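You operate a simulated robot arm through the tools that you are given. There is no shell and no other tool.

You are at the controls of a simulated robot arm. One attempt, no reset.

## Task
Press the coil under the block, then check it in the coil gauge.
Fine: one stroke; lay the block on the pad at D32; leave the table out and the bridge over the coil.

It is judged by the outcome, as a careful person would: the job done as asked, and still so three seconds after it is handed in. It fails if anything else is knocked over, pushed out of place, dropped, spilled or broken.

## Robot
A 7-joint arm with a two-finger parallel gripper, fixed in place. Base frame: the origin is on the floor under the middle of its stand, x ahead of it, y to its left, z up; the work surface is at about z = 720. Lengths are in mm, angles in rad, forces in N, time in s.
With the tool pointing down near the work surface it reaches from about 100 to 660 mm from the base axis. Its first joint turns from -1.152 to 1.152 rad. Payload 1.57 kg.
The tool frame sits at the grasp point between the pads (the TCP): z along the fingers, y along the line on which they close. The tips reach 30 mm beyond it. The gripper opens to 80 mm. The fingers are 17 mm wide and 12 mm thick; the gripper's body (40 by 82 mm) begins 80 mm behind the TCP.
Orientation is that of the tool frame in the base frame, as a unit quaternion [w, x, y, z]. With the fingers straight down and closing along the base's y, the tool's x points along the base's -x, its y along +y and its z along -z.

## Interface
- The arm moves only by the tool servo_tool. Its argument "rows" is a list of rows, each a list of 3 entries, a list of its own where there are three numbers: the shift along the base's x, y, z in cm, then the turn, a rotation vector about the base's x, y, z in rad, then the opening, from 0 (shut) to 1 (fully open). In form: [[[dx, dy, dz], [wx, wy, wz], hand], ...]. A call has 1 to 20 rows; each row shifts and turns the commanded pose from where the row before left it. A row lasts 0.2 s, in which the tool goes at most 50 mm and 0.15 rad; a call with a longer step from one row to the next is refused whole, and so is a gripper value outside its range. Where a pose cannot be reached the arm comes as near as it can. A force on the tool above 90 N (or 10 N above the force at the start of the call, whichever is more), or a blocked arm, ends the call early, and 0.2 s more pass. The fingers move at their own pace (about 72 mm/s each) and stop on an object; they squeeze with about 21 N. The grip force told is the motor's: it shows also when the fingers shut on nothing. Time passes only in rows, and 0.2 s behind the last, so rows that do not move let the fingers close. It gives the time, the measured TCP pose, the force on the tool (base axes), the opening and the grip force at its end, in the units of the frame above (readings bear some noise), with the torque about the TCP (base axes, N m) and any sound that the robot's microphone picked up.
- Cameras (640 x 400 px; columns grow to the right, rows downward): "scene" is fixed at [37.4, 424.5, 1411.5]; the picture's right is [-0.91, -0.42, 0.00], its down [-0.25, 0.56, -0.79] and it looks along [0.33, -0.72, -0.61] (base axes); focal length 306 px, centre (320, 200). "wrist" rides on the gripper at [72, -7, -122] in the tool frame; the picture's right is [0.09, 1.00, 0.00], its down [-0.84, 0.08, -0.54] and it looks along [-0.54, 0.05, 0.84] (tool axes); focal length 238 px, centre (320, 200). There is no depth. A picture from a camera that has moved, and an enlarged one, comes with that camera's place and axes in the base frame and with its lens. The place of the scene camera against the robot may be out by one fixed shift of up to 12 mm in any direction.
- grab_frame(camera): a new picture of that camera. The clock stands still meanwhile.
- enlarge(camera, box): a new picture of the part [left, top, right, bottom] of that camera's present view, enlarged. The clock stands still meanwhile.
- job_done(): hands the job in; it is judged then, once.

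Nothing tells you positions but the pictures and the camera data. Unless the task says otherwise, let go and move clear before handing in.

The tools are called after "Emit:" by a JSON object that holds its "name" and its "arguments". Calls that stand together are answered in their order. servo_tool: Moves the arm, as the interface text tells. Its arguments: {"type":"object","properties":{"rows":{"type":"array","items":{"type":"array"}}},"required":["rows"]} The other tools are called the same way: grab_frame (camera) takes a picture; enlarge (camera, box) takes an enlarged picture of a part of a camera's view; job_done () hands the job in.

At the start:

```text
clock: 0.0
ee_pos: [384.2, -50.6, 1198.0]
tcp_rot: [0.0, -0.001, 1.0, 0.0]
ft_force: [1.1, 0.1, -0.8]
wrist_torque: [-0.04, 0.01, -0.01]
finger_gap: 79.8
grip_force: 0.0
```

scene: 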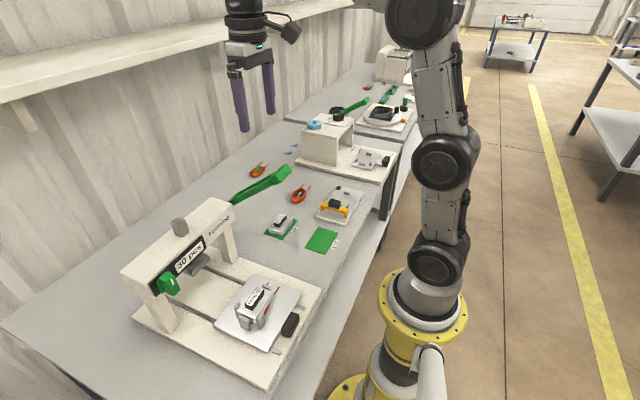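
wrist: 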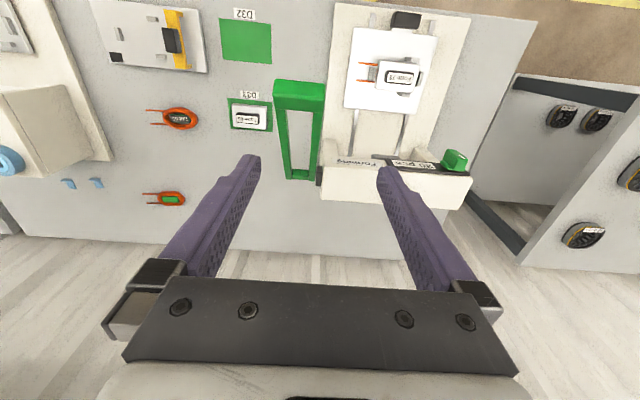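

I see a forming press on the near bench, with a sliding table holding a coil and a block, two pads (D32 empty, D33 holding a block), a gauge, and loose coils. I'll take enlarged views before doing anything.

Emit:
{"name": "enlarge", "arguments": {"camera": "scene", "box": [110, 180, 350, 390]}}

Emit:
{"name": "enlarge", "arguments": {"camera": "scene", "box": [230, 100, 430, 270]}}

Emit:
{"name": "enlarge", "arguments": {"camera": "wrist", "box": [270, 0, 480, 220]}}

Emit:
{"name": "enlarge", "arguments": {"camera": "wrist", "box": [90, 0, 300, 220]}}

```text
1.90 times, centred on (230, 285) of scene
camera zoom: at [37.4, 424.5, 1411.5], right [-0.91, -0.42, 0.0], down [-0.25, 0.56, -0.79], along [0.33, -0.72, -0.61], focal length 583 px, centre (491, 38)
```

zoom: 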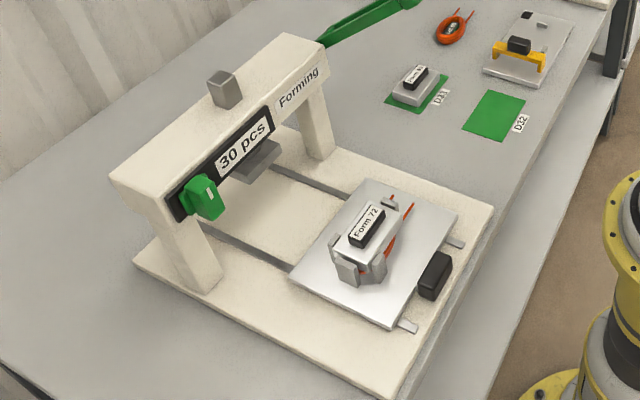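

```text
2.35 times, centred on (330, 185) of scene
camera zoom: at [37.4, 424.5, 1411.5], right [-0.91, -0.42, 0.0], down [-0.25, 0.56, -0.79], along [0.33, -0.72, -0.61], focal length 720 px, centre (296, 235)
```

zoom: 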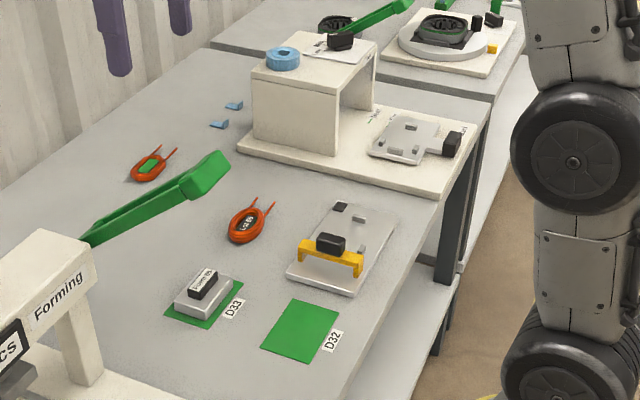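

```text
1.82 times, centred on (375, 110) of wrist
camera zoom: at [312.2, -59.7, 1321.6], right [-0.09, 1.0, 0.0], down [0.84, 0.08, 0.54], along [0.54, 0.05, -0.84], focal length 433 px, centre (220, 364)
```

zoom: 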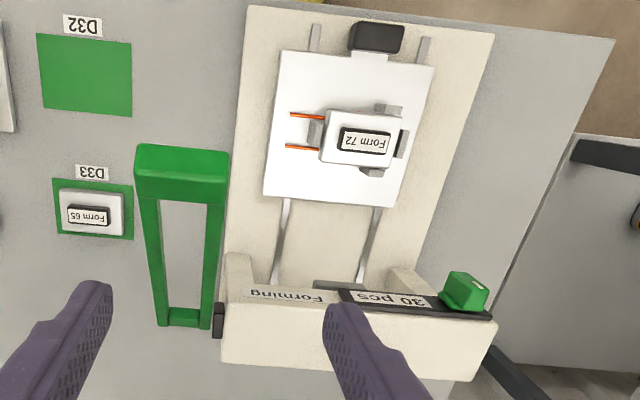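

```text
1.82 times, centred on (195, 110) of wrist
camera zoom: at [312.2, -59.7, 1321.6], right [-0.09, 1.0, 0.0], down [0.84, 0.08, 0.54], along [0.54, 0.05, -0.84], focal length 433 px, centre (547, 364)
```

zoom: 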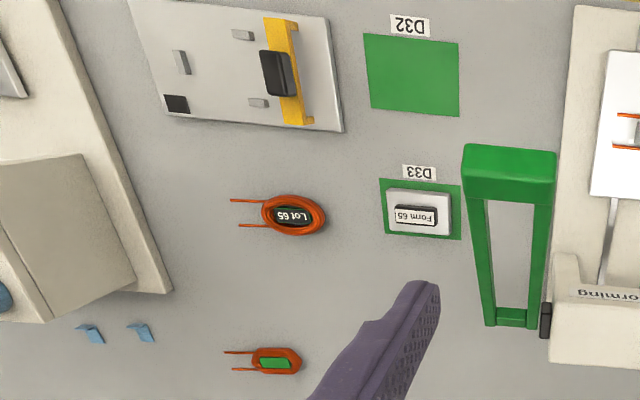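

The press (roughly x 300–520, y 0–200) has its table out toward me with Form 72 over a coil. The lever end is at about (358, -79, 1042), D32 at about (316, -219) and the gauge plate at about (324, -408). I'll move the wrist camera over the table for a closer look.

Emit:
{"name": "servo_tool", "arguments": {"rows": [[[-3, 3.5, 0], [0, 0, 0], 1], [[-3, 3.5, -2], [0, 0, 0], 1], [[-3, 3.5, -2.5], [0, 0, 0], 1], [[-3, 3.5, -3], [0, 0, 0], 1], [[-3, 1, -3], [0, 0, 0], 1]]}}

Emit:
{"name": "grab_frame", "arguments": {"camera": "wrist"}}

Emit:
{"name": "grab_frame", "arguments": {"camera": "scene"}}

```text
refused: row 2 steps farther than a row can; nothing moved
```

```text
taken
camera wrist: at [312.2, -59.7, 1321.6], right [-0.09, 1.0, 0.0], down [0.84, 0.08, 0.54], along [0.54, 0.05, -0.84], focal length 238 px, centre (320, 200)
```

wrist: 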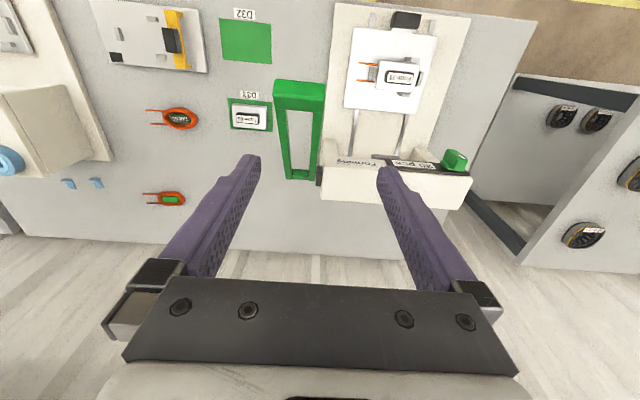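

```text
taken
```

scene: 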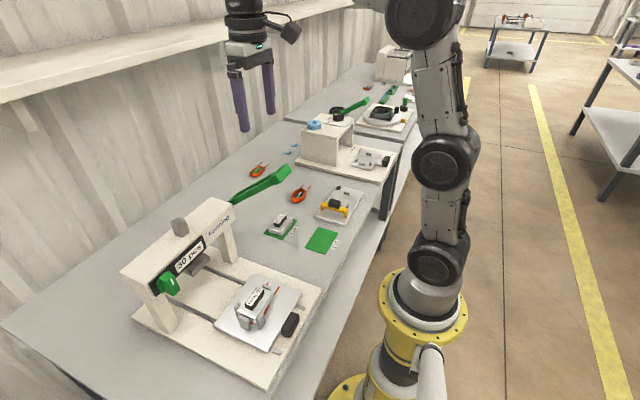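

The call was refused because one step was over 50 mm, so nothing moved. I'll repeat the survey move with smaller steps, staying high and away from the lever.

Emit:
{"name": "servo_tool", "arguments": {"rows": [[[-2.5, 3, 0], [0, 0, 0], 1], [[-2.5, 3, -2], [0, 0, 0], 1], [[-2.5, 3, -2], [0, 0, 0], 1], [[-2.5, 3, -2], [0, 0, 0], 1], [[-2.5, 3, -2], [0, 0, 0], 1], [[-1, 0, -2], [0, 0, 0], 1], [[0, 0, 0], [0, 0, 0], 1]]}}

Emit:
{"name": "grab_frame", "arguments": {"camera": "wrist"}}

Emit:
{"name": "grab_frame", "arguments": {"camera": "scene"}}

```text
clock: 1.6
ee_pos: [246.9, 101.7, 1097.8]
tcp_rot: [0.0, 0.0, 1.0, 0.0]
ft_force: [0.2, -0.2, 0.1]
wrist_torque: [-0.01, 0.03, 0.0]
finger_gap: 79.7
grip_force: 0.0
```

```text
taken
camera wrist: at [175.3, 92.2, 1220.8], right [-0.09, 1.0, 0.0], down [0.84, 0.08, 0.54], along [0.54, 0.05, -0.84], focal length 238 px, centre (320, 200)
```

wrist: 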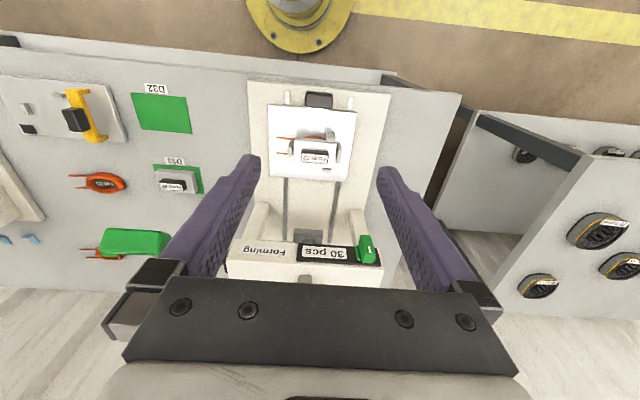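

```text
taken
```

scene: 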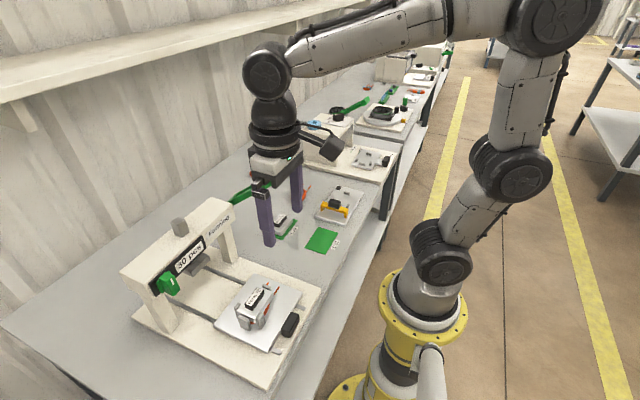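

Emit:
{"name": "enlarge", "arguments": {"camera": "wrist", "box": [230, 70, 410, 182]}}

Emit:
{"name": "enlarge", "arguments": {"camera": "wrist", "box": [220, 180, 400, 292]}}

Emit:
{"name": "enlarge", "arguments": {"camera": "wrist", "box": [0, 60, 220, 200]}}

Emit:
{"name": "enlarge", "arguments": {"camera": "scene", "box": [200, 250, 330, 370]}}

Emit:
{"name": "enlarge", "arguments": {"camera": "scene", "box": [290, 170, 380, 230]}}

Emit:
{"name": "enlarge", "arguments": {"camera": "scene", "box": [115, 195, 245, 315]}}

```text
3.56 times, centred on (320, 126) of wrist
camera zoom: at [175.3, 92.2, 1220.8], right [-0.09, 1.0, 0.0], down [0.84, 0.08, 0.54], along [0.54, 0.05, -0.84], focal length 848 px, centre (320, 463)
```

zoom: 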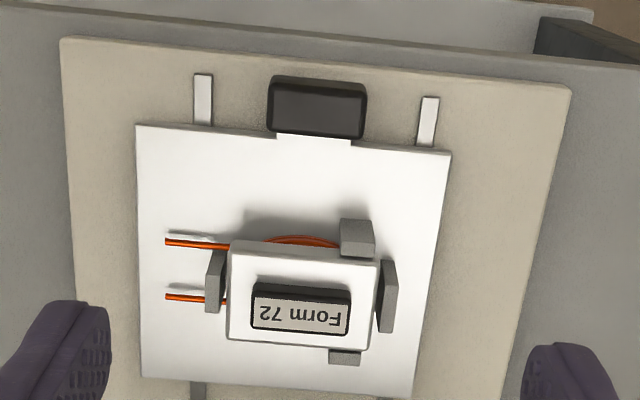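

```text
3.56 times, centred on (310, 236) of wrist
camera zoom: at [175.3, 92.2, 1220.8], right [-0.09, 1.0, 0.0], down [0.84, 0.08, 0.54], along [0.54, 0.05, -0.84], focal length 848 px, centre (356, 72)
```

zoom: 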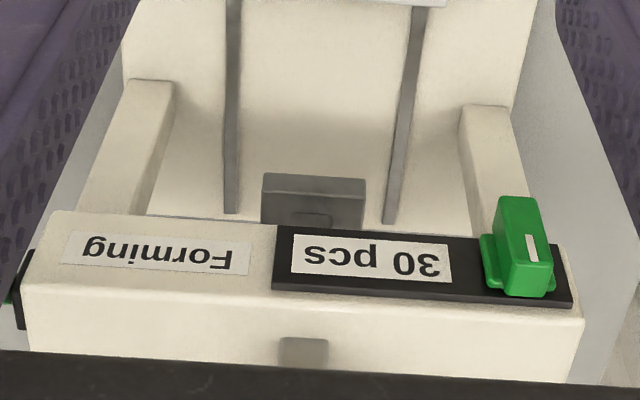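

```text
2.86 times, centred on (110, 130) of wrist
camera zoom: at [175.3, 92.2, 1220.8], right [-0.09, 1.0, 0.0], down [0.84, 0.08, 0.54], along [0.54, 0.05, -0.84], focal length 681 px, centre (920, 400)
```

zoom: 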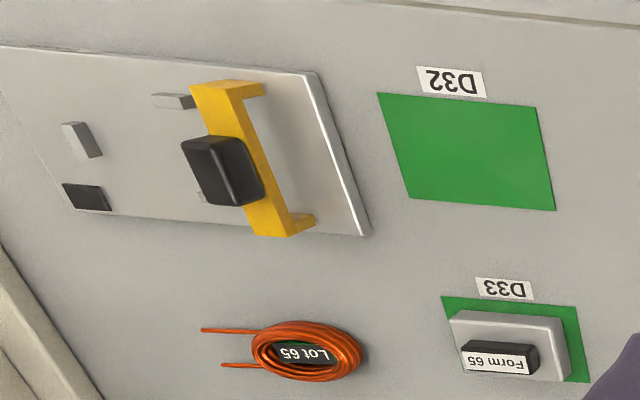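

```text
3.33 times, centred on (265, 310) of scene
camera zoom: at [37.4, 424.5, 1411.5], right [-0.91, -0.42, 0.0], down [-0.25, 0.56, -0.79], along [0.33, -0.72, -0.61], focal length 1020 px, centre (503, -167)
```

zoom: 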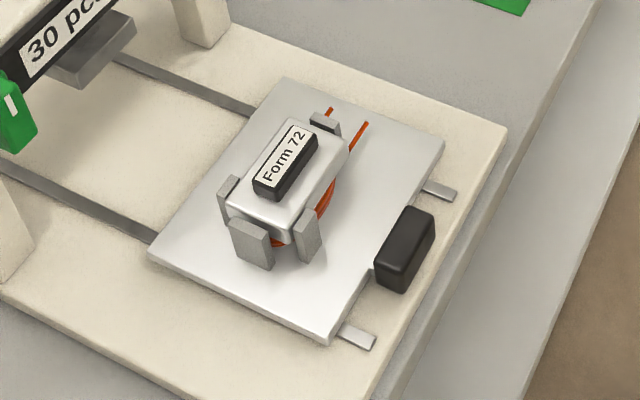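

```text
6.67 times, centred on (335, 200) of scene
camera zoom: at [37.4, 424.5, 1411.5], right [-0.91, -0.42, 0.0], down [-0.25, 0.56, -0.79], along [0.33, -0.72, -0.61], focal length 2041 px, centre (220, 200)
```

zoom: 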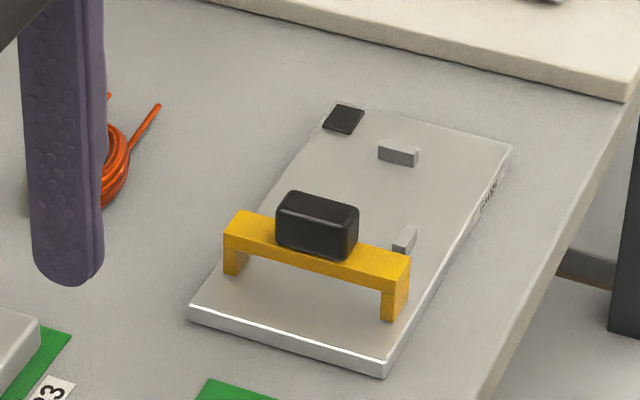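

```text
3.33 times, centred on (180, 255) of scene
camera zoom: at [37.4, 424.5, 1411.5], right [-0.91, -0.42, 0.0], down [-0.25, 0.56, -0.79], along [0.33, -0.72, -0.61], focal length 1020 px, centre (787, 17)
```

zoom: 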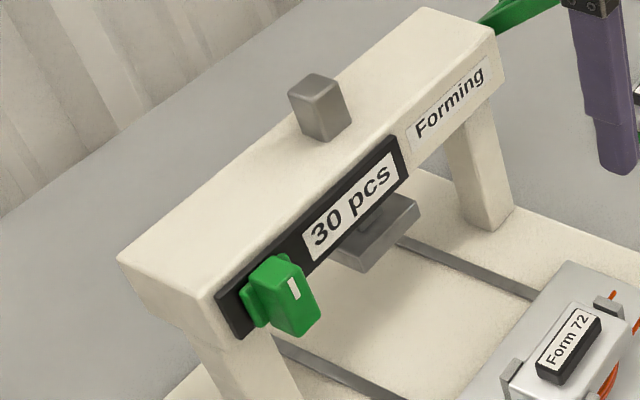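

The table nest holds the coil at about (353, 99), leads toward −y, with Form 72 on top between four posts. I'll go round to look at the lever and gauge from closer before touching anything.

Emit:
{"name": "servo_tool", "arguments": {"rows": [[[0, -4, 1], [0, 0, 0], 1], [[0, -4.5, 1], [0, 0, 0], 1], [[0, -4.5, 1], [0, 0, 0], 1], [[0, -4.5, 1], [0, 0, 0], 1], [[0, -0.5, 1], [0, 0, 0], 1], [[0, 0, 0], [0, 0, 0], 1]]}}

Emit:
{"name": "grab_frame", "arguments": {"camera": "wrist"}}

Emit:
{"name": "grab_frame", "arguments": {"camera": "scene"}}

```text
clock: 3.0
ee_pos: [250.3, -81.3, 1147.9]
tcp_rot: [0.0, 0.0, 1.0, 0.0]
ft_force: [-0.9, 0.0, 0.7]
wrist_torque: [0.0, 0.01, 0.05]
finger_gap: 80.1
grip_force: 0.1
```

```text
taken
camera wrist: at [178.0, -90.9, 1271.0], right [-0.09, 1.0, 0.0], down [0.84, 0.08, 0.54], along [0.54, 0.05, -0.84], focal length 238 px, centre (320, 200)
```

wrist: 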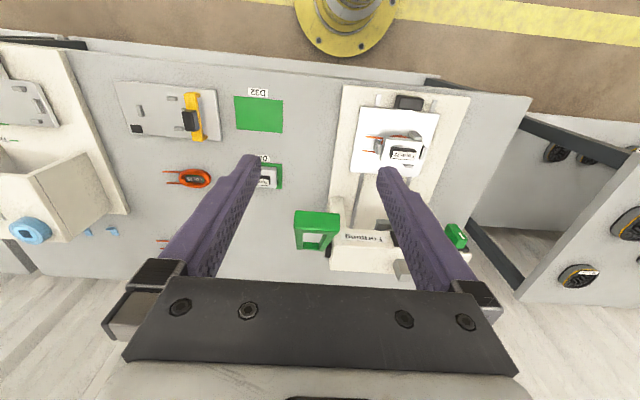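

```text
taken
```

scene: 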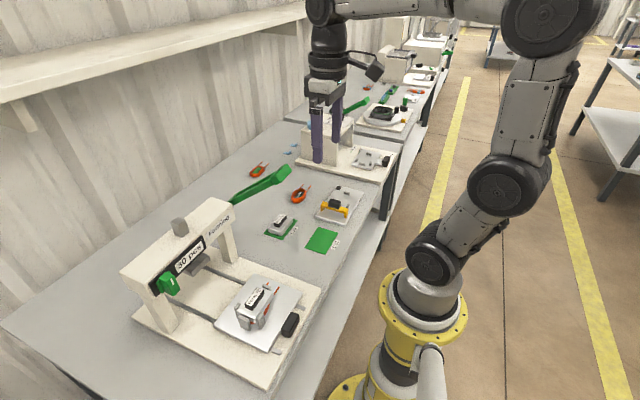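

Emit:
{"name": "enlarge", "arguments": {"camera": "wrist", "box": [270, 185, 420, 285]}}

Emit:
{"name": "enlarge", "arguments": {"camera": "scene", "box": [195, 155, 305, 235]}}

Emit:
{"name": "enlarge", "arguments": {"camera": "wrist", "box": [100, 70, 240, 160]}}

```text
4.00 times, centred on (345, 235) of wrist
camera zoom: at [178.0, -90.9, 1271.0], right [-0.09, 1.0, 0.0], down [0.84, 0.08, 0.54], along [0.54, 0.05, -0.84], focal length 953 px, centre (220, 60)
```

zoom: 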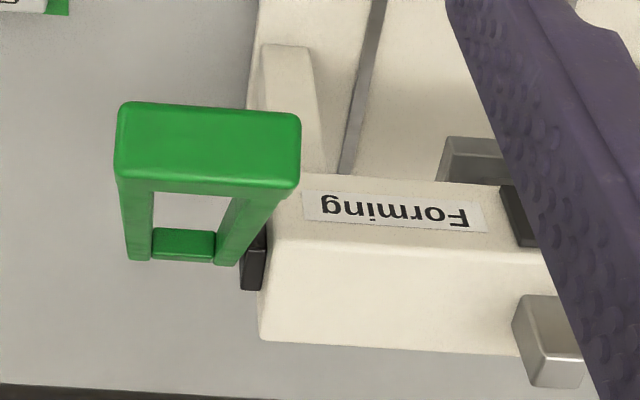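

```text
5.00 times, centred on (250, 195) of scene
camera zoom: at [37.4, 424.4, 1411.5], right [-0.91, -0.42, 0.0], down [-0.25, 0.56, -0.79], along [0.33, -0.72, -0.61], focal length 1531 px, centre (670, 225)
```

zoom: 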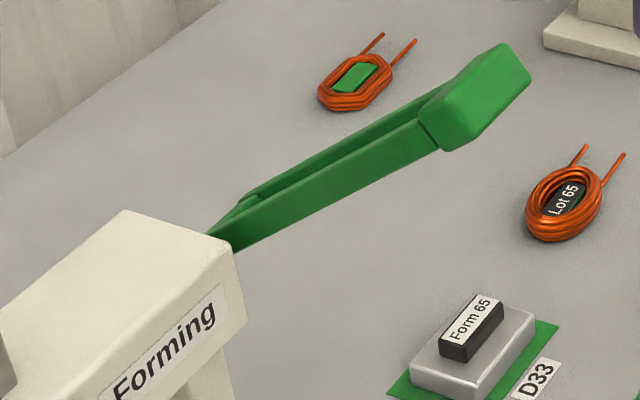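

```text
4.44 times, centred on (170, 115) of wrist
camera zoom: at [178.0, -90.9, 1271.0], right [-0.09, 1.0, 0.0], down [0.84, 0.08, 0.54], along [0.54, 0.05, -0.84], focal length 1059 px, centre (987, 578)
```

zoom: 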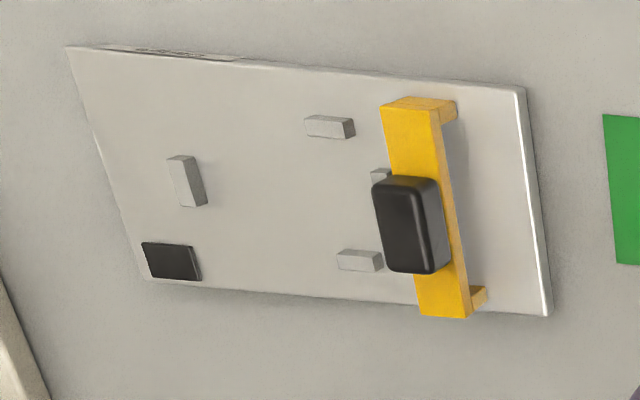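

The lever grip is about 55 mm wide at (358, −78, 1042), pivoting near (525, −75, 909), so it swings down on the −y side of the press. Next I'll go lower over the table to measure its handle and the nest.

Emit:
{"name": "servo_tool", "arguments": {"rows": [[[0, 4.5, 0], [0, 0, 0], 1], [[0, 4.5, 0], [0, 0, 0], 1], [[0, 4.5, -1], [0, 0, 0], 1], [[0, 4.4, -2], [0, 0, 0], 1], [[-1, 0, -4], [0, 0, 0], 1], [[-1, 0, -4.5], [0, 0, 0], 1], [[-1, 0, -4.5], [0, 0, 0], 1], [[-1, 0, -4.5], [0, 0, 0], 1], [[-1, 0, -4], [0, 0, 0], 1], [[0, 0, 0], [0, 0, 0], 1]]}}

Emit:
{"name": "grab_frame", "arguments": {"camera": "wrist"}}

Emit:
{"name": "grab_frame", "arguments": {"camera": "scene"}}

Emit:
{"name": "enlarge", "arguments": {"camera": "wrist", "box": [220, 60, 420, 185]}}

Emit:
{"name": "enlarge", "arguments": {"camera": "wrist", "box": [240, 160, 400, 280]}}

```text
clock: 5.2
ee_pos: [197.8, 96.2, 906.3]
tcp_rot: [0.0, 0.0, 1.0, 0.0]
ft_force: [-0.3, 0.6, -0.2]
wrist_torque: [-0.01, -0.01, 0.01]
finger_gap: 80.0
grip_force: 0.1
```

```text
taken
camera wrist: at [125.4, 87.9, 1028.3], right [-0.09, 1.0, 0.0], down [0.84, 0.08, 0.54], along [0.54, 0.05, -0.84], focal length 238 px, centre (320, 200)
```

wrist: 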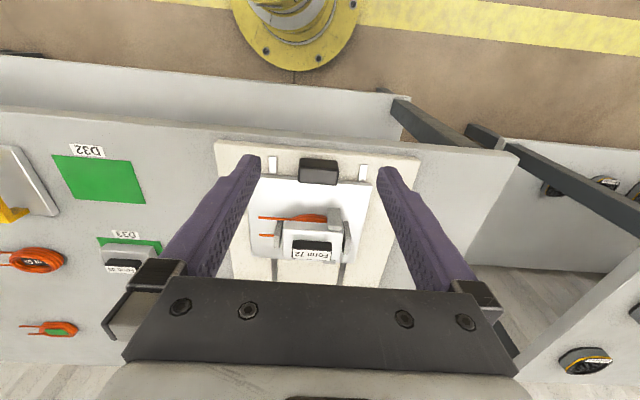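

```text
taken
```

scene: 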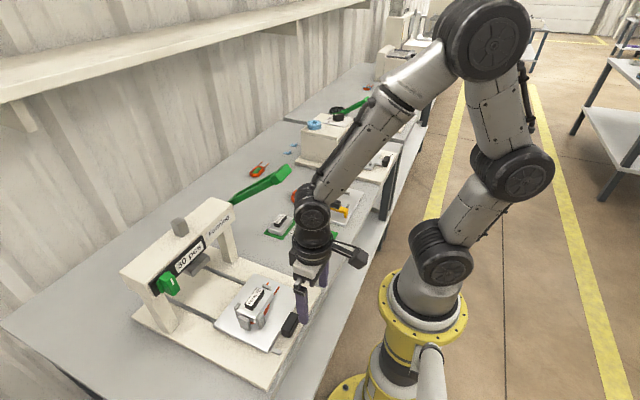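

```text
3.20 times, centred on (320, 122) of wrist
camera zoom: at [125.4, 87.9, 1028.3], right [-0.09, 1.0, 0.0], down [0.84, 0.08, 0.54], along [0.54, 0.05, -0.84], focal length 763 px, centre (320, 448)
```

zoom: 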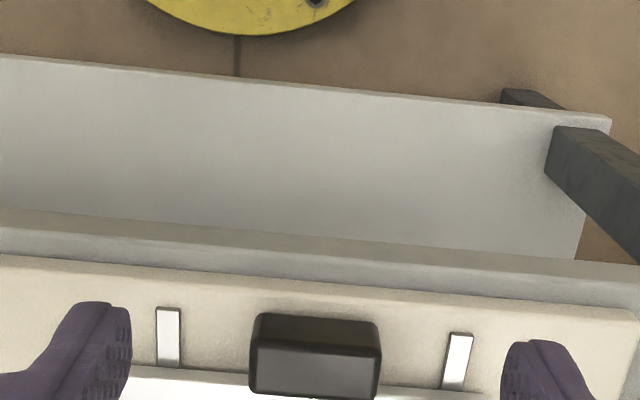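

```text
3.33 times, centred on (320, 220) of wrist
camera zoom: at [125.4, 87.9, 1028.3], right [-0.09, 1.0, 0.0], down [0.84, 0.08, 0.54], along [0.54, 0.05, -0.84], focal length 794 px, centre (320, 133)
```

zoom: 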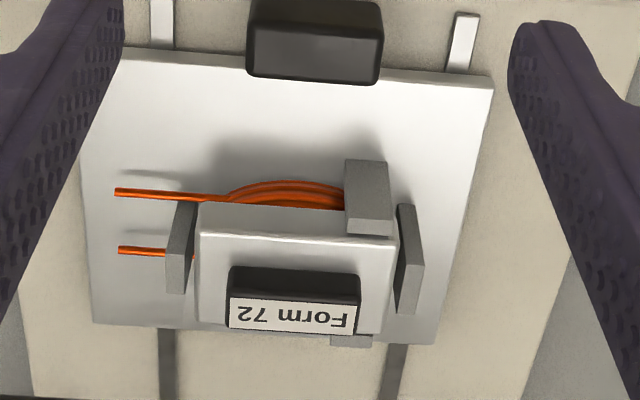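

The table handle is a black block at about x 247–271, y 73–122, top at z ≈ 767. I'll hover over it with the fingers straddling it and check alignment before gripping.

Emit:
{"name": "servo_tool", "arguments": {"rows": [[[3, 0.1, 0], [0, 0, 0], 1], [[3.1, 0, -1], [0, 0, 0], 1], [[0, 0, -3.5], [0, 0, 0], 1], [[0, 0, -3.5], [0, 0, 0], 1], [[0, 0, -2.2], [0, 0, 0], 1], [[0, 0, 0], [0, 0, 0], 1]]}}

Emit:
{"name": "grab_frame", "arguments": {"camera": "wrist"}}

Emit:
{"name": "enlarge", "arguments": {"camera": "scene", "box": [200, 220, 360, 360]}}

```text
clock: 6.6
ee_pos: [260.4, 99.7, 801.1]
tcp_rot: [0.0, 0.0, 1.0, 0.0]
ft_force: [0.6, 0.2, -0.1]
wrist_torque: [0.01, 0.01, -0.01]
finger_gap: 80.2
grip_force: 0.1
```

```text
taken
camera wrist: at [188.4, 90.0, 923.6], right [-0.09, 1.0, 0.0], down [0.84, 0.08, 0.54], along [0.54, 0.05, -0.84], focal length 238 px, centre (320, 200)
```

wrist: 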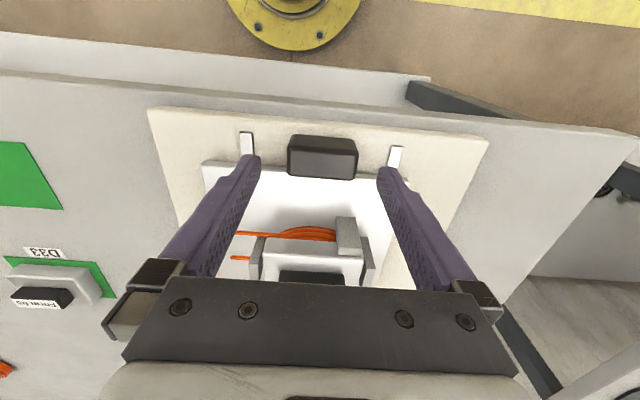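

```text
2.86 times, centred on (280, 290) of scene
camera zoom: at [37.4, 424.5, 1411.5], right [-0.91, -0.42, 0.0], down [-0.25, 0.56, -0.79], along [0.33, -0.72, -0.61], focal length 875 px, centre (434, -57)
```

zoom: 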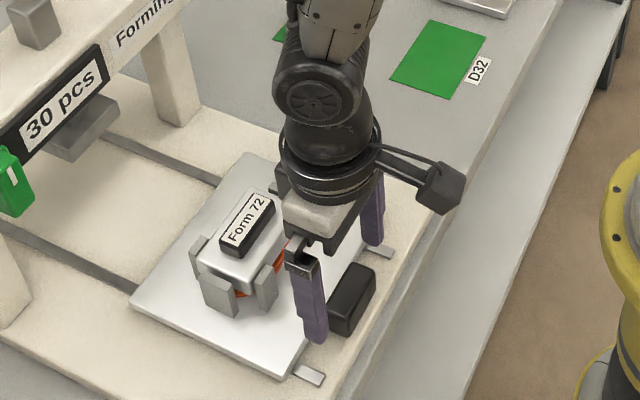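

Alignment over the handle looks right (its centre is about (259, 98)). I'll lower to z ≈ 772 and close on it.

Emit:
{"name": "servo_tool", "arguments": {"rows": [[[-0.1, -0.17, -1.5], [0, 0, 0], 1], [[0, 0, -1.4], [0, 0, 0], 1], [[0, 0, 0], [0, 0, 0], 0], [[0, 0, 0], [0, 0, 0], 0], [[0, 0, 0], [0, 0, 0], 0], [[0, 0, 0], [0, 0, 0], 0]]}}

Emit:
{"name": "grab_frame", "arguments": {"camera": "wrist"}}

```text
clock: 8.0
ee_pos: [262.3, 100.5, 772.0]
tcp_rot: [0.003, -0.001, 1.0, 0.001]
ft_force: [-1.2, 48.5, -21.3]
wrist_torque: [0.33, -0.32, -0.19]
finger_gap: 49.5
grip_force: 45.1
```

```text
taken
camera wrist: at [188.9, 91.0, 895.0], right [-0.09, 1.0, 0.0], down [0.83, 0.08, 0.55], along [0.54, 0.05, -0.84], focal length 238 px, centre (320, 200)
```

wrist: 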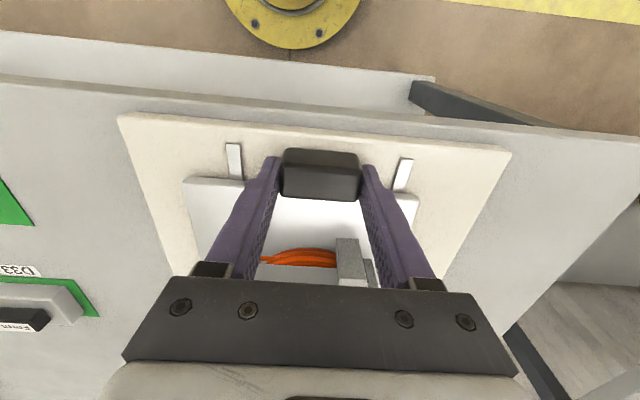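

I have the handle gripped (gap 49.5 mm), with some sideways load from an offset of about 2–3 mm. I'll ease that load off before pushing.

Emit:
{"name": "servo_tool", "arguments": {"rows": [[[0, 0.15, 0], [0, 0, 0], 0], [[0, 0.1, 0], [0, 0, 0], 0], [[0, 0, 0], [0, 0, 0], 0]]}}

```text
clock: 8.8
ee_pos: [261.7, 98.9, 773.3]
tcp_rot: [0.001, 0.0, 1.0, 0.0]
ft_force: [3.1, 6.0, 4.6]
wrist_torque: [0.11, -1.49, 0.3]
finger_gap: 49.9
grip_force: 45.1
```

The load is relieved. I'll now push the table in along +x in gentle steps.

Emit:
{"name": "servo_tool", "arguments": {"rows": [[[0.3, 0, 0], [0, 0, 0], 0], [[0.6, 0, 0], [0, 0, 0], 0], [[0.8, 0, 0], [0, 0, 0], 0], [[0.8, 0, 0], [0, 0, 0], 0], [[0.8, 0, 0], [0, 0, 0], 0], [[0.8, 0, 0], [0, 0, 0], 0], [[0.8, 0, 0], [0, 0, 0], 0], [[0.4, 0, 0], [0, 0, 0], 0], [[0, 0, 0], [0, 0, 0], 0]]}}

Emit:
{"name": "grab_frame", "arguments": {"camera": "scene"}}

Emit:
{"name": "grab_frame", "arguments": {"camera": "wrist"}}

```text
clock: 10.8
ee_pos: [313.3, 100.6, 771.9]
tcp_rot: [0.001, 0.001, 1.0, -0.001]
ft_force: [-0.7, 5.4, 25.1]
wrist_torque: [0.13, -0.06, -0.15]
finger_gap: 49.6
grip_force: 44.8
```

```text
taken
```

scene: 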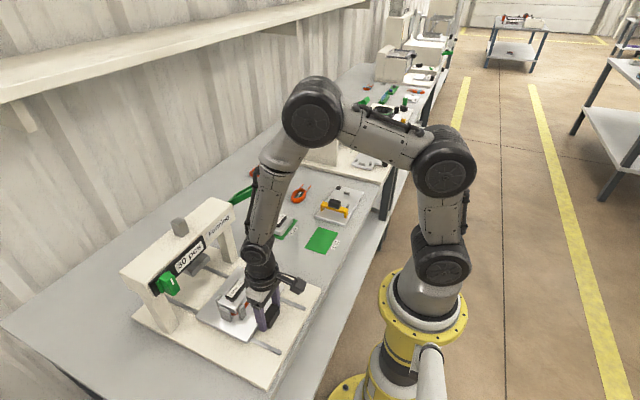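

```text
taken
camera wrist: at [241.3, 91.3, 895.0], right [-0.09, 1.0, 0.0], down [0.84, 0.08, 0.54], along [0.54, 0.05, -0.84], focal length 238 px, centre (320, 200)
```

wrist: 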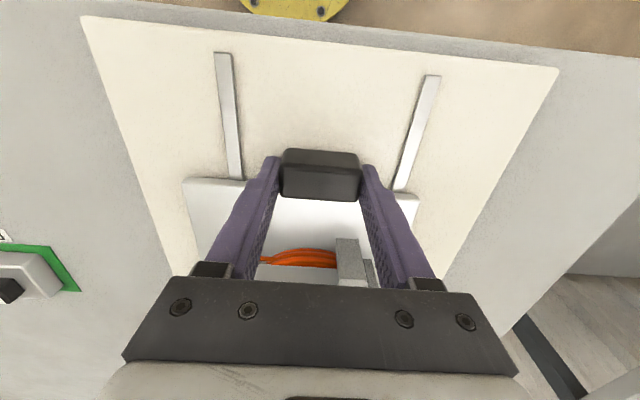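

The table slides freely and has moved about 52 mm. I'll keep pushing and watch the forces and clearance to the press head.

Emit:
{"name": "servo_tool", "arguments": {"rows": [[[0.6, 0, 0.05], [0, 0, 0], 0], [[0.8, 0, 0], [0, 0, 0], 0], [[0.8, 0, 0], [0, 0, 0], 0], [[0.8, 0, 0], [0, 0, 0], 0], [[0.8, 0, 0], [0, 0, 0], 0], [[0.8, 0, 0], [0, 0, 0], 0], [[0.8, 0, 0], [0, 0, 0], 0], [[0.8, 0, 0], [0, 0, 0], 0], [[0.8, 0, 0], [0, 0, 0], 0], [[0.4, 0, 0], [0, 0, 0], 0], [[0, 0, 0], [0, 0, 0], 0]]}}

Emit:
{"name": "grab_frame", "arguments": {"camera": "scene"}}

Emit:
{"name": "grab_frame", "arguments": {"camera": "wrist"}}

```text
clock: 13.2
ee_pos: [386.1, 100.3, 772.5]
tcp_rot: [-0.002, -0.001, 1.0, -0.001]
ft_force: [-2.3, 24.1, -24.0]
wrist_torque: [0.8, 0.14, 0.08]
finger_gap: 49.8
grip_force: 44.9
```

```text
taken
```

scene: 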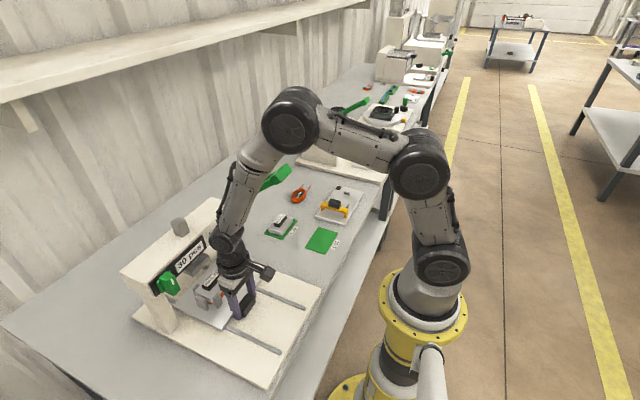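

```text
taken
camera wrist: at [313.3, 91.5, 895.4], right [-0.09, 1.0, 0.0], down [0.84, 0.08, 0.54], along [0.54, 0.05, -0.84], focal length 238 px, centre (320, 200)
```

wrist: 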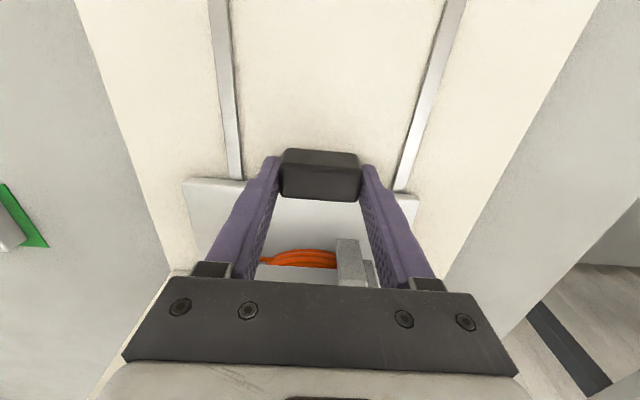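

Emit:
{"name": "servo_tool", "arguments": {"rows": [[[0.5, 0, -0.03], [0, 0, 0], 0], [[0.5, 0, 0], [0, 0, 0], 0], [[0.5, 0, 0], [0, 0, 0], 0], [[0.5, 0, 0], [0, 0, 0], 0], [[0, 0, 0], [0, 0, 0], 0]]}}

Emit:
{"name": "enlarge", "arguments": {"camera": "scene", "box": [110, 180, 330, 370]}}

```text
clock: 14.4
ee_pos: [406.6, 99.1, 773.3]
tcp_rot: [-0.001, 0.001, 1.0, -0.001]
ft_force: [-2.2, 25.1, -28.5]
wrist_torque: [0.49, 0.81, -0.06]
finger_gap: 49.6
grip_force: 45.3
```

```text
2.11 times, centred on (220, 275) of scene
camera zoom: at [37.7, 425.1, 1411.3], right [-0.91, -0.42, 0.0], down [-0.25, 0.56, -0.79], along [0.33, -0.72, -0.61], focal length 644 px, centre (530, 42)
```

zoom: 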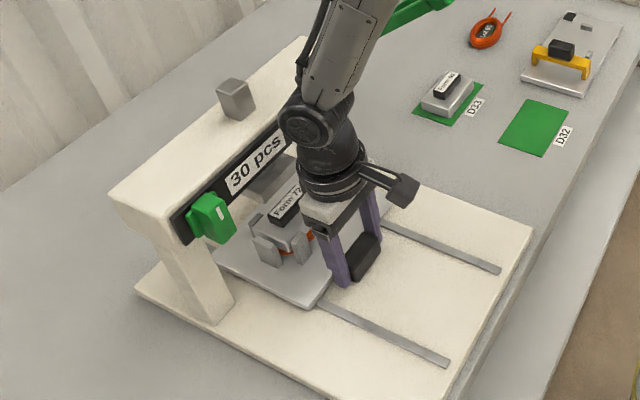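

Emit:
{"name": "servo_tool", "arguments": {"rows": [[[0.4, 0, -0.03], [0, 0, 0], 0], [[0.4, 0, 0], [0, 0, 0], 0], [[0.4, 0, 0], [0, 0, 0], 0], [[0.3, 0, 0], [0, 0, 0], 0], [[0, 0, 0], [0, 0, 0], 0]]}}

Emit:
{"name": "enlarge", "arguments": {"camera": "scene", "box": [130, 200, 290, 340]}}

Emit:
{"name": "grab_frame", "arguments": {"camera": "wrist"}}

```text
clock: 15.6
ee_pos: [421.5, 100.2, 772.5]
tcp_rot: [0.0, 0.0, 1.0, 0.0]
ft_force: [-2.0, 20.6, -17.9]
wrist_torque: [0.2, 1.18, 0.15]
finger_gap: 49.5
grip_force: 44.8
```

```text
2.86 times, centred on (210, 270) of scene
camera zoom: at [37.6, 424.9, 1411.4], right [-0.91, -0.42, 0.0], down [-0.25, 0.56, -0.79], along [0.33, -0.72, -0.61], focal length 875 px, centre (634, 0)
```

zoom: 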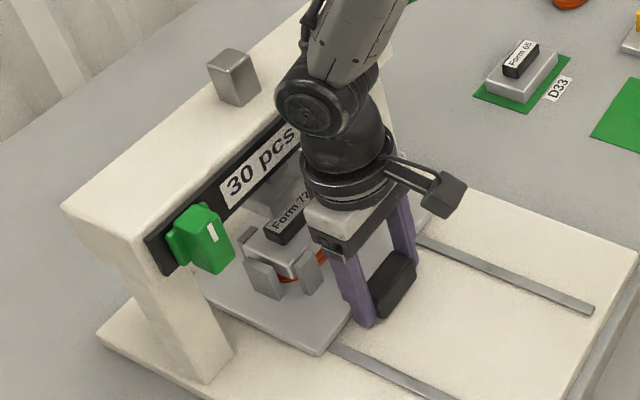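

```text
taken
camera wrist: at [349.1, 91.4, 895.3], right [-0.09, 1.0, 0.0], down [0.84, 0.08, 0.54], along [0.54, 0.05, -0.84], focal length 238 px, centre (320, 200)
```

wrist: 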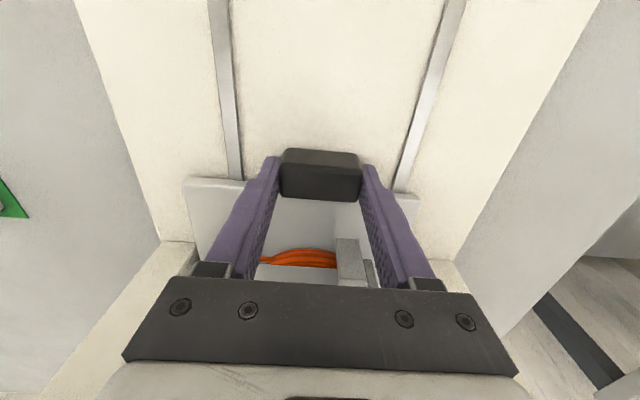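

No stop yet, and the nest is approaching the ram. I'll continue in 2–3 mm steps until it meets the end stop.

Emit:
{"name": "servo_tool", "arguments": {"rows": [[[0.3, 0, 0], [0, 0, 0], 0], [[0.3, 0, 0], [0, 0, 0], 0], [[0.2, 0, 0], [0, 0, 0], 0], [[0, 0, 0], [0, 0, 0], 0]]}}

```text
clock: 16.6
ee_pos: [428.7, 99.3, 772.7]
tcp_rot: [0.0, 0.0, 1.0, 0.0]
ft_force: [-2.1, 14.5, -24.5]
wrist_torque: [0.13, -0.4, 0.2]
finger_gap: 49.8
grip_force: 44.5
```

Emit:
{"name": "servo_tool", "arguments": {"rows": [[[0.2, 0, 0], [0, 0, 0], 0], [[0.2, 0, 0], [0, 0, 0], 0], [[0, 0, 0], [0, 0, 0], 0]]}}

Emit:
{"name": "enlarge", "arguments": {"camera": "scene", "box": [150, 215, 270, 320]}}

```text
clock: 17.4
ee_pos: [431.5, 99.8, 772.9]
tcp_rot: [-0.004, 0.0, 1.0, -0.001]
ft_force: [-21.6, 20.7, -4.5]
wrist_torque: [0.69, 0.13, 0.01]
finger_gap: 49.6
grip_force: 45.1
```

```text
3.81 times, centred on (210, 268) of scene
camera zoom: at [37.0, 424.9, 1411.4], right [-0.91, -0.42, 0.0], down [-0.25, 0.56, -0.79], along [0.33, -0.72, -0.61], focal length 1166 px, centre (739, -57)
```

zoom: 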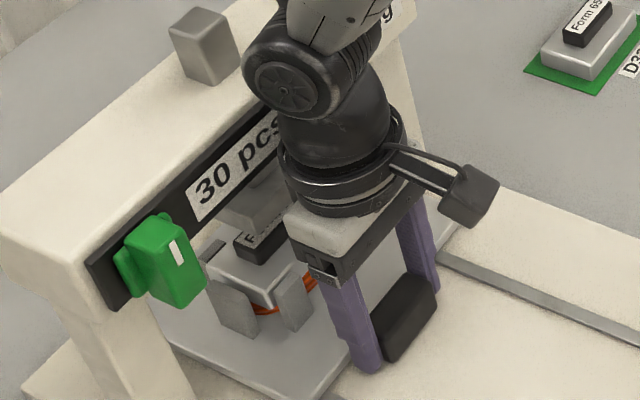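

Fx rose to −22 N at x ≈ 431.5, which looks like the end stop. One more small nudge will confirm it.

Emit:
{"name": "servo_tool", "arguments": {"rows": [[[0.15, 0, 0], [0, 0, 0], 0], [[0, 0, 0], [0, 0, 0], 0]]}}

```text
clock: 18.0
ee_pos: [431.0, 99.9, 772.7]
tcp_rot: [-0.005, 0.001, 1.0, -0.001]
ft_force: [-31.7, 19.4, 7.7]
wrist_torque: [0.83, -0.35, 0.03]
finger_gap: 49.8
grip_force: 45.5
```

The table is against its stop at x ≈ 431. I'll back off the push load, open, and rise clear and away from the press head.

Emit:
{"name": "servo_tool", "arguments": {"rows": [[[-0.2, -0.1, 0], [0, 0, 0], 0], [[-0.1, 0, 0], [0, 0, 0], 0], [[0, 0, 0], [0, 0, 0], 0.5], [[0, 0, 0], [0, 0, 0], 1], [[0, 0, 0], [0, 0, 0], 1], [[0, 0, 1], [0, 0, 0], 1], [[0, 0, 2], [0, 0, 0], 1], [[-2, 0, 2], [0, 0, 0], 1], [[-3.5, 0, 3], [0, 0, 0], 1], [[-3.5, 0, 3], [0, 0, 0], 1], [[-3.5, 0, 3], [0, 0, 0], 1], [[-3.5, 0, 3], [0, 0, 0], 1], [[-3, 0, 3], [0, 0, 0], 1], [[0, 0, 0], [0, 0, 0], 1]]}}

Emit:
{"name": "grab_frame", "arguments": {"camera": "wrist"}}

Emit:
{"name": "grab_frame", "arguments": {"camera": "scene"}}

```text
clock: 21.0
ee_pos: [240.6, 97.6, 972.8]
tcp_rot: [0.0, 0.0, 1.0, -0.001]
ft_force: [-0.1, -0.9, 0.5]
wrist_torque: [0.01, 0.0, 0.01]
finger_gap: 79.8
grip_force: 0.0
```

```text
taken
camera wrist: at [167.8, 89.9, 1094.8], right [-0.09, 1.0, 0.0], down [0.84, 0.08, 0.54], along [0.54, 0.05, -0.84], focal length 238 px, centre (320, 200)
```

wrist: 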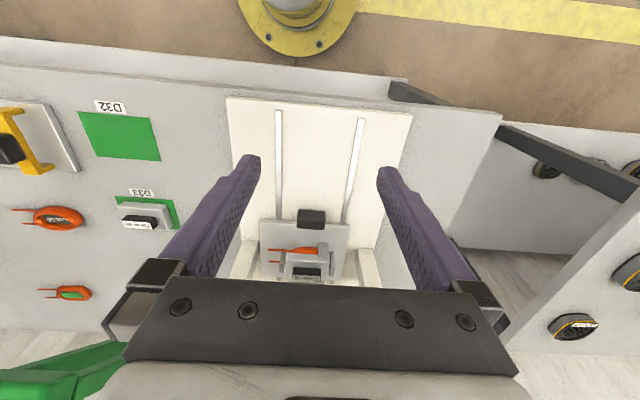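

```text
taken
```

scene: 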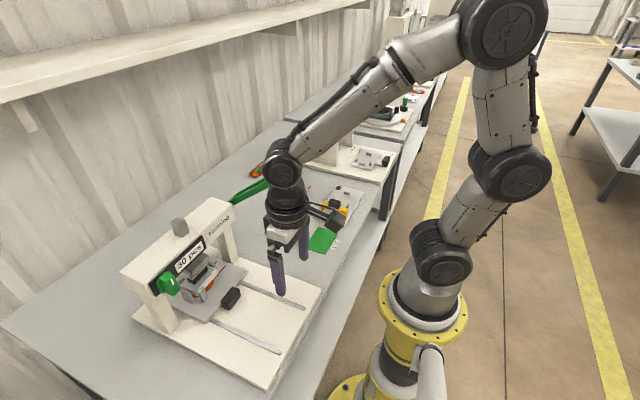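

Emit:
{"name": "enlarge", "arguments": {"camera": "scene", "box": [140, 215, 260, 320]}}

Emit:
{"name": "enlarge", "arguments": {"camera": "wrist", "box": [240, 190, 400, 290]}}

```text
3.81 times, centred on (200, 268) of scene
camera zoom: at [37.4, 424.4, 1411.5], right [-0.91, -0.42, 0.0], down [-0.25, 0.56, -0.79], along [0.33, -0.72, -0.61], focal length 1166 px, centre (777, -57)
```

zoom: 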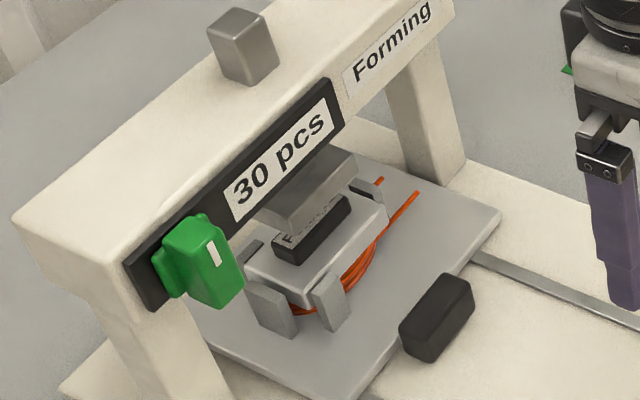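

```text
4.00 times, centred on (320, 240) of wrist
camera zoom: at [167.8, 89.9, 1094.8], right [-0.09, 1.0, 0.0], down [0.84, 0.08, 0.54], along [0.54, 0.05, -0.84], focal length 953 px, centre (320, 40)
```

zoom: 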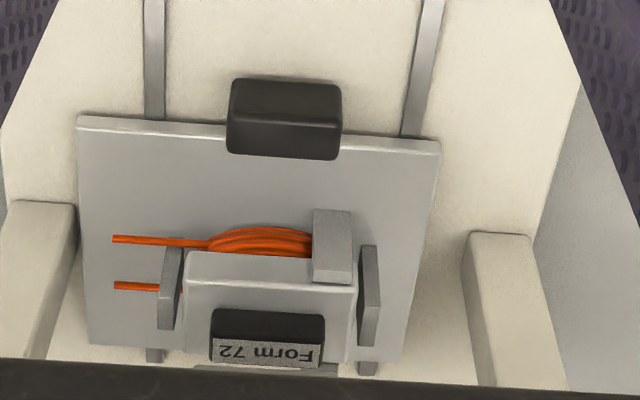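

The table is fully in, with Form 72 under the ram. Now I'll move over to the lever, staying high, to line up the closed fingers above its grip.

Emit:
{"name": "servo_tool", "arguments": {"rows": [[[0, 0, 4], [0, 0, 0], 1], [[0, 0, 4.5], [0, 0, 0], 0.5], [[0, -1, 4.5], [0, 0, 0], 0], [[0, -3.5, 3], [0, 0, 0], 0], [[0.5, -4, 1], [0, 0, 0], 0], [[0.5, -4.5, 0], [0, 0, 0], 0], [[1, -4.5, 0], [0, 0, 0], 0], [[1, 0, 0], [0, 0, 0], 0], [[0, 0, 0], [0, 0, 0], 0]]}}

Emit:
{"name": "grab_frame", "arguments": {"camera": "wrist"}}

Emit:
{"name": "grab_frame", "arguments": {"camera": "scene"}}

```text
clock: 23.0
ee_pos: [271.3, -76.8, 1141.4]
tcp_rot: [0.0, 0.0, 1.0, 0.0]
ft_force: [0.4, -0.6, -0.6]
wrist_torque: [0.0, 0.02, 0.0]
finger_gap: 0.0
grip_force: 21.2
```

```text
taken
camera wrist: at [199.7, -85.8, 1264.5], right [-0.09, 1.0, 0.0], down [0.84, 0.08, 0.54], along [0.54, 0.05, -0.84], focal length 238 px, centre (320, 200)
```

wrist: 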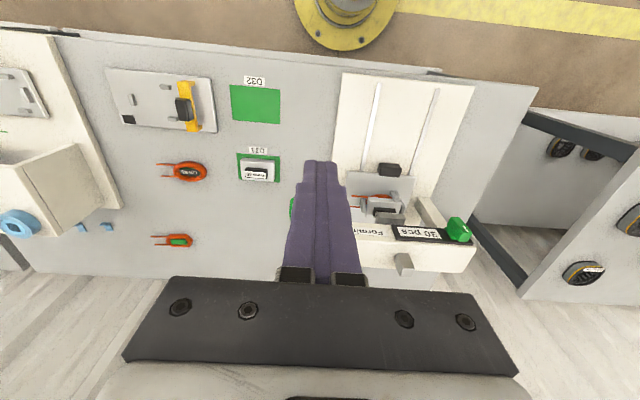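

```text
taken
```

scene: 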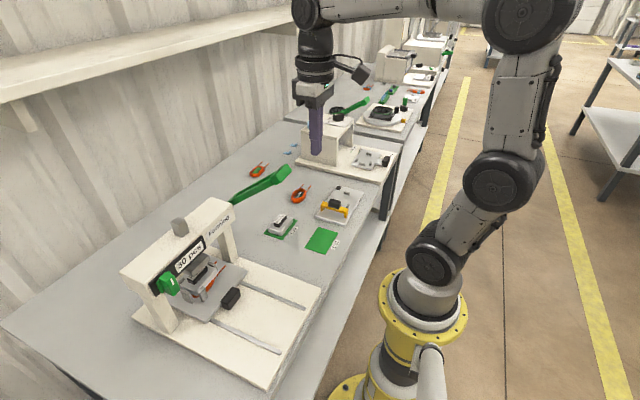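

I'm above and short of the lever, fingers closed. I'll move over the grip at x ≈ 356 and come down to just above it.

Emit:
{"name": "servo_tool", "arguments": {"rows": [[[3, 0, 0], [0, 0, 0], 0], [[3, 0, 0], [0, 0, 0], 0], [[2.4, 0, 0], [0, 0, 0], 0], [[0, -0.1, -2], [0, 0, 0], 0], [[0, 0, -1.5], [0, 0, 0], 0], [[0, 0, 0], [0, 0, 0], 0]]}}

Emit:
{"name": "grab_frame", "arguments": {"camera": "wrist"}}

Emit:
{"name": "enlarge", "arguments": {"camera": "scene", "box": [200, 90, 360, 220]}}

```text
clock: 24.4
ee_pos: [356.4, -75.8, 1107.0]
tcp_rot: [0.0, 0.0, 1.0, 0.0]
ft_force: [-0.5, 0.7, 0.5]
wrist_torque: [-0.01, -0.01, -0.02]
finger_gap: 0.0
grip_force: 20.9
```

```text
taken
camera wrist: at [283.6, -85.6, 1228.5], right [-0.09, 1.0, 0.0], down [0.84, 0.08, 0.54], along [0.54, 0.05, -0.84], focal length 238 px, centre (320, 200)
```

wrist: 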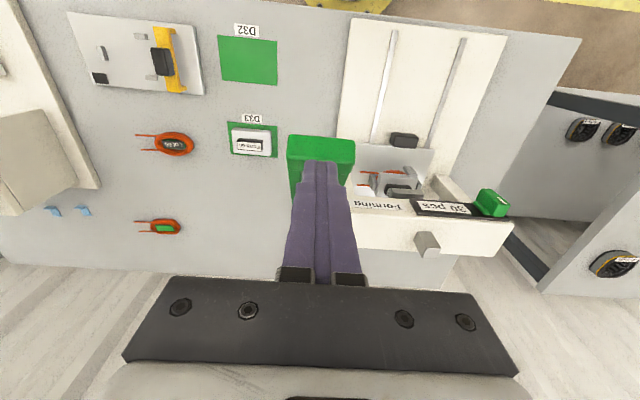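

```text
3.08 times, centred on (280, 155) of scene
camera zoom: at [37.4, 424.5, 1411.5], right [-0.91, -0.42, 0.0], down [-0.25, 0.56, -0.79], along [0.33, -0.72, -0.61], focal length 942 px, centre (443, 338)
```

zoom: 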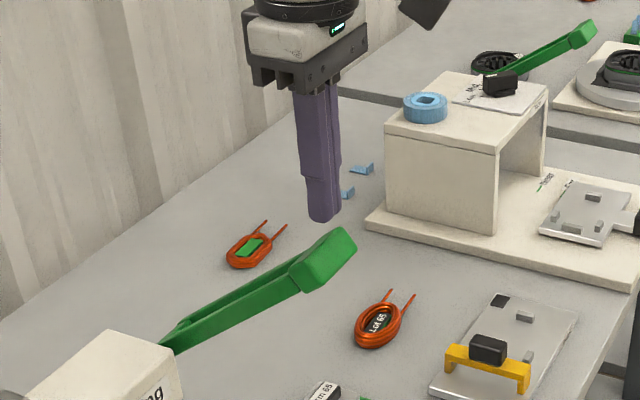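

The fingertips are about 14 mm above the grip's top edge, which I place at (355, −78, 1063). I'll start the down-stroke along the lever's arc in short calls, watching force and picture.

Emit:
{"name": "servo_tool", "arguments": {"rows": [[[0, -0.2, -0.8], [0, 0, 0], 0], [[0, 0, -0.6], [0, 0, 0], 0], [[-0.5, 0, -0.7], [0, 0, 0], 0], [[-0.5, 0, -0.7], [0, 0, 0], 0], [[-0.5, 0, -0.7], [0, 0, 0], 0], [[-0.4, 0, -0.7], [0, 0, 0], 0]]}}

Emit:
{"name": "grab_frame", "arguments": {"camera": "wrist"}}

Emit:
{"name": "enlarge", "arguments": {"camera": "scene", "box": [110, 110, 350, 300]}}

```text
clock: 25.8
ee_pos: [337.7, -80.6, 1067.2]
tcp_rot: [0.0, 0.0, 1.0, 0.0]
ft_force: [-0.1, -0.1, 0.2]
wrist_torque: [0.01, -0.01, 0.03]
finger_gap: 0.3
grip_force: 21.0
```

```text
taken
camera wrist: at [264.6, -88.6, 1188.5], right [-0.09, 1.0, 0.0], down [0.84, 0.08, 0.54], along [0.54, 0.05, -0.84], focal length 238 px, centre (320, 200)
```

wrist: 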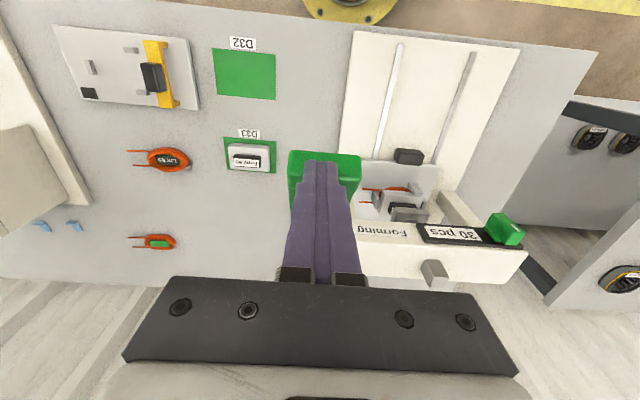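

```text
2.11 times, centred on (230, 205) of scene
camera zoom: at [37.4, 424.5, 1411.5], right [-0.91, -0.42, 0.0], down [-0.25, 0.56, -0.79], along [0.33, -0.72, -0.61], focal length 644 px, centre (510, 190)
```

zoom: 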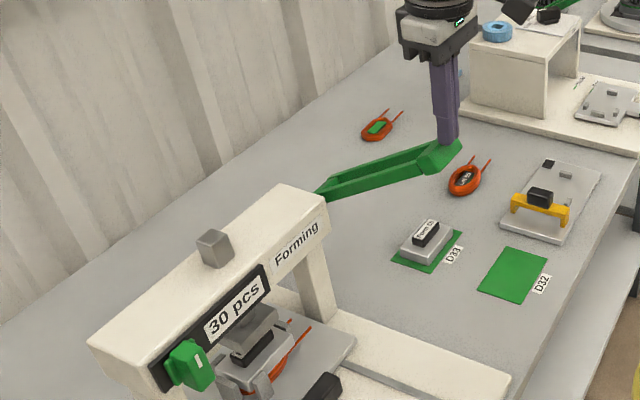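

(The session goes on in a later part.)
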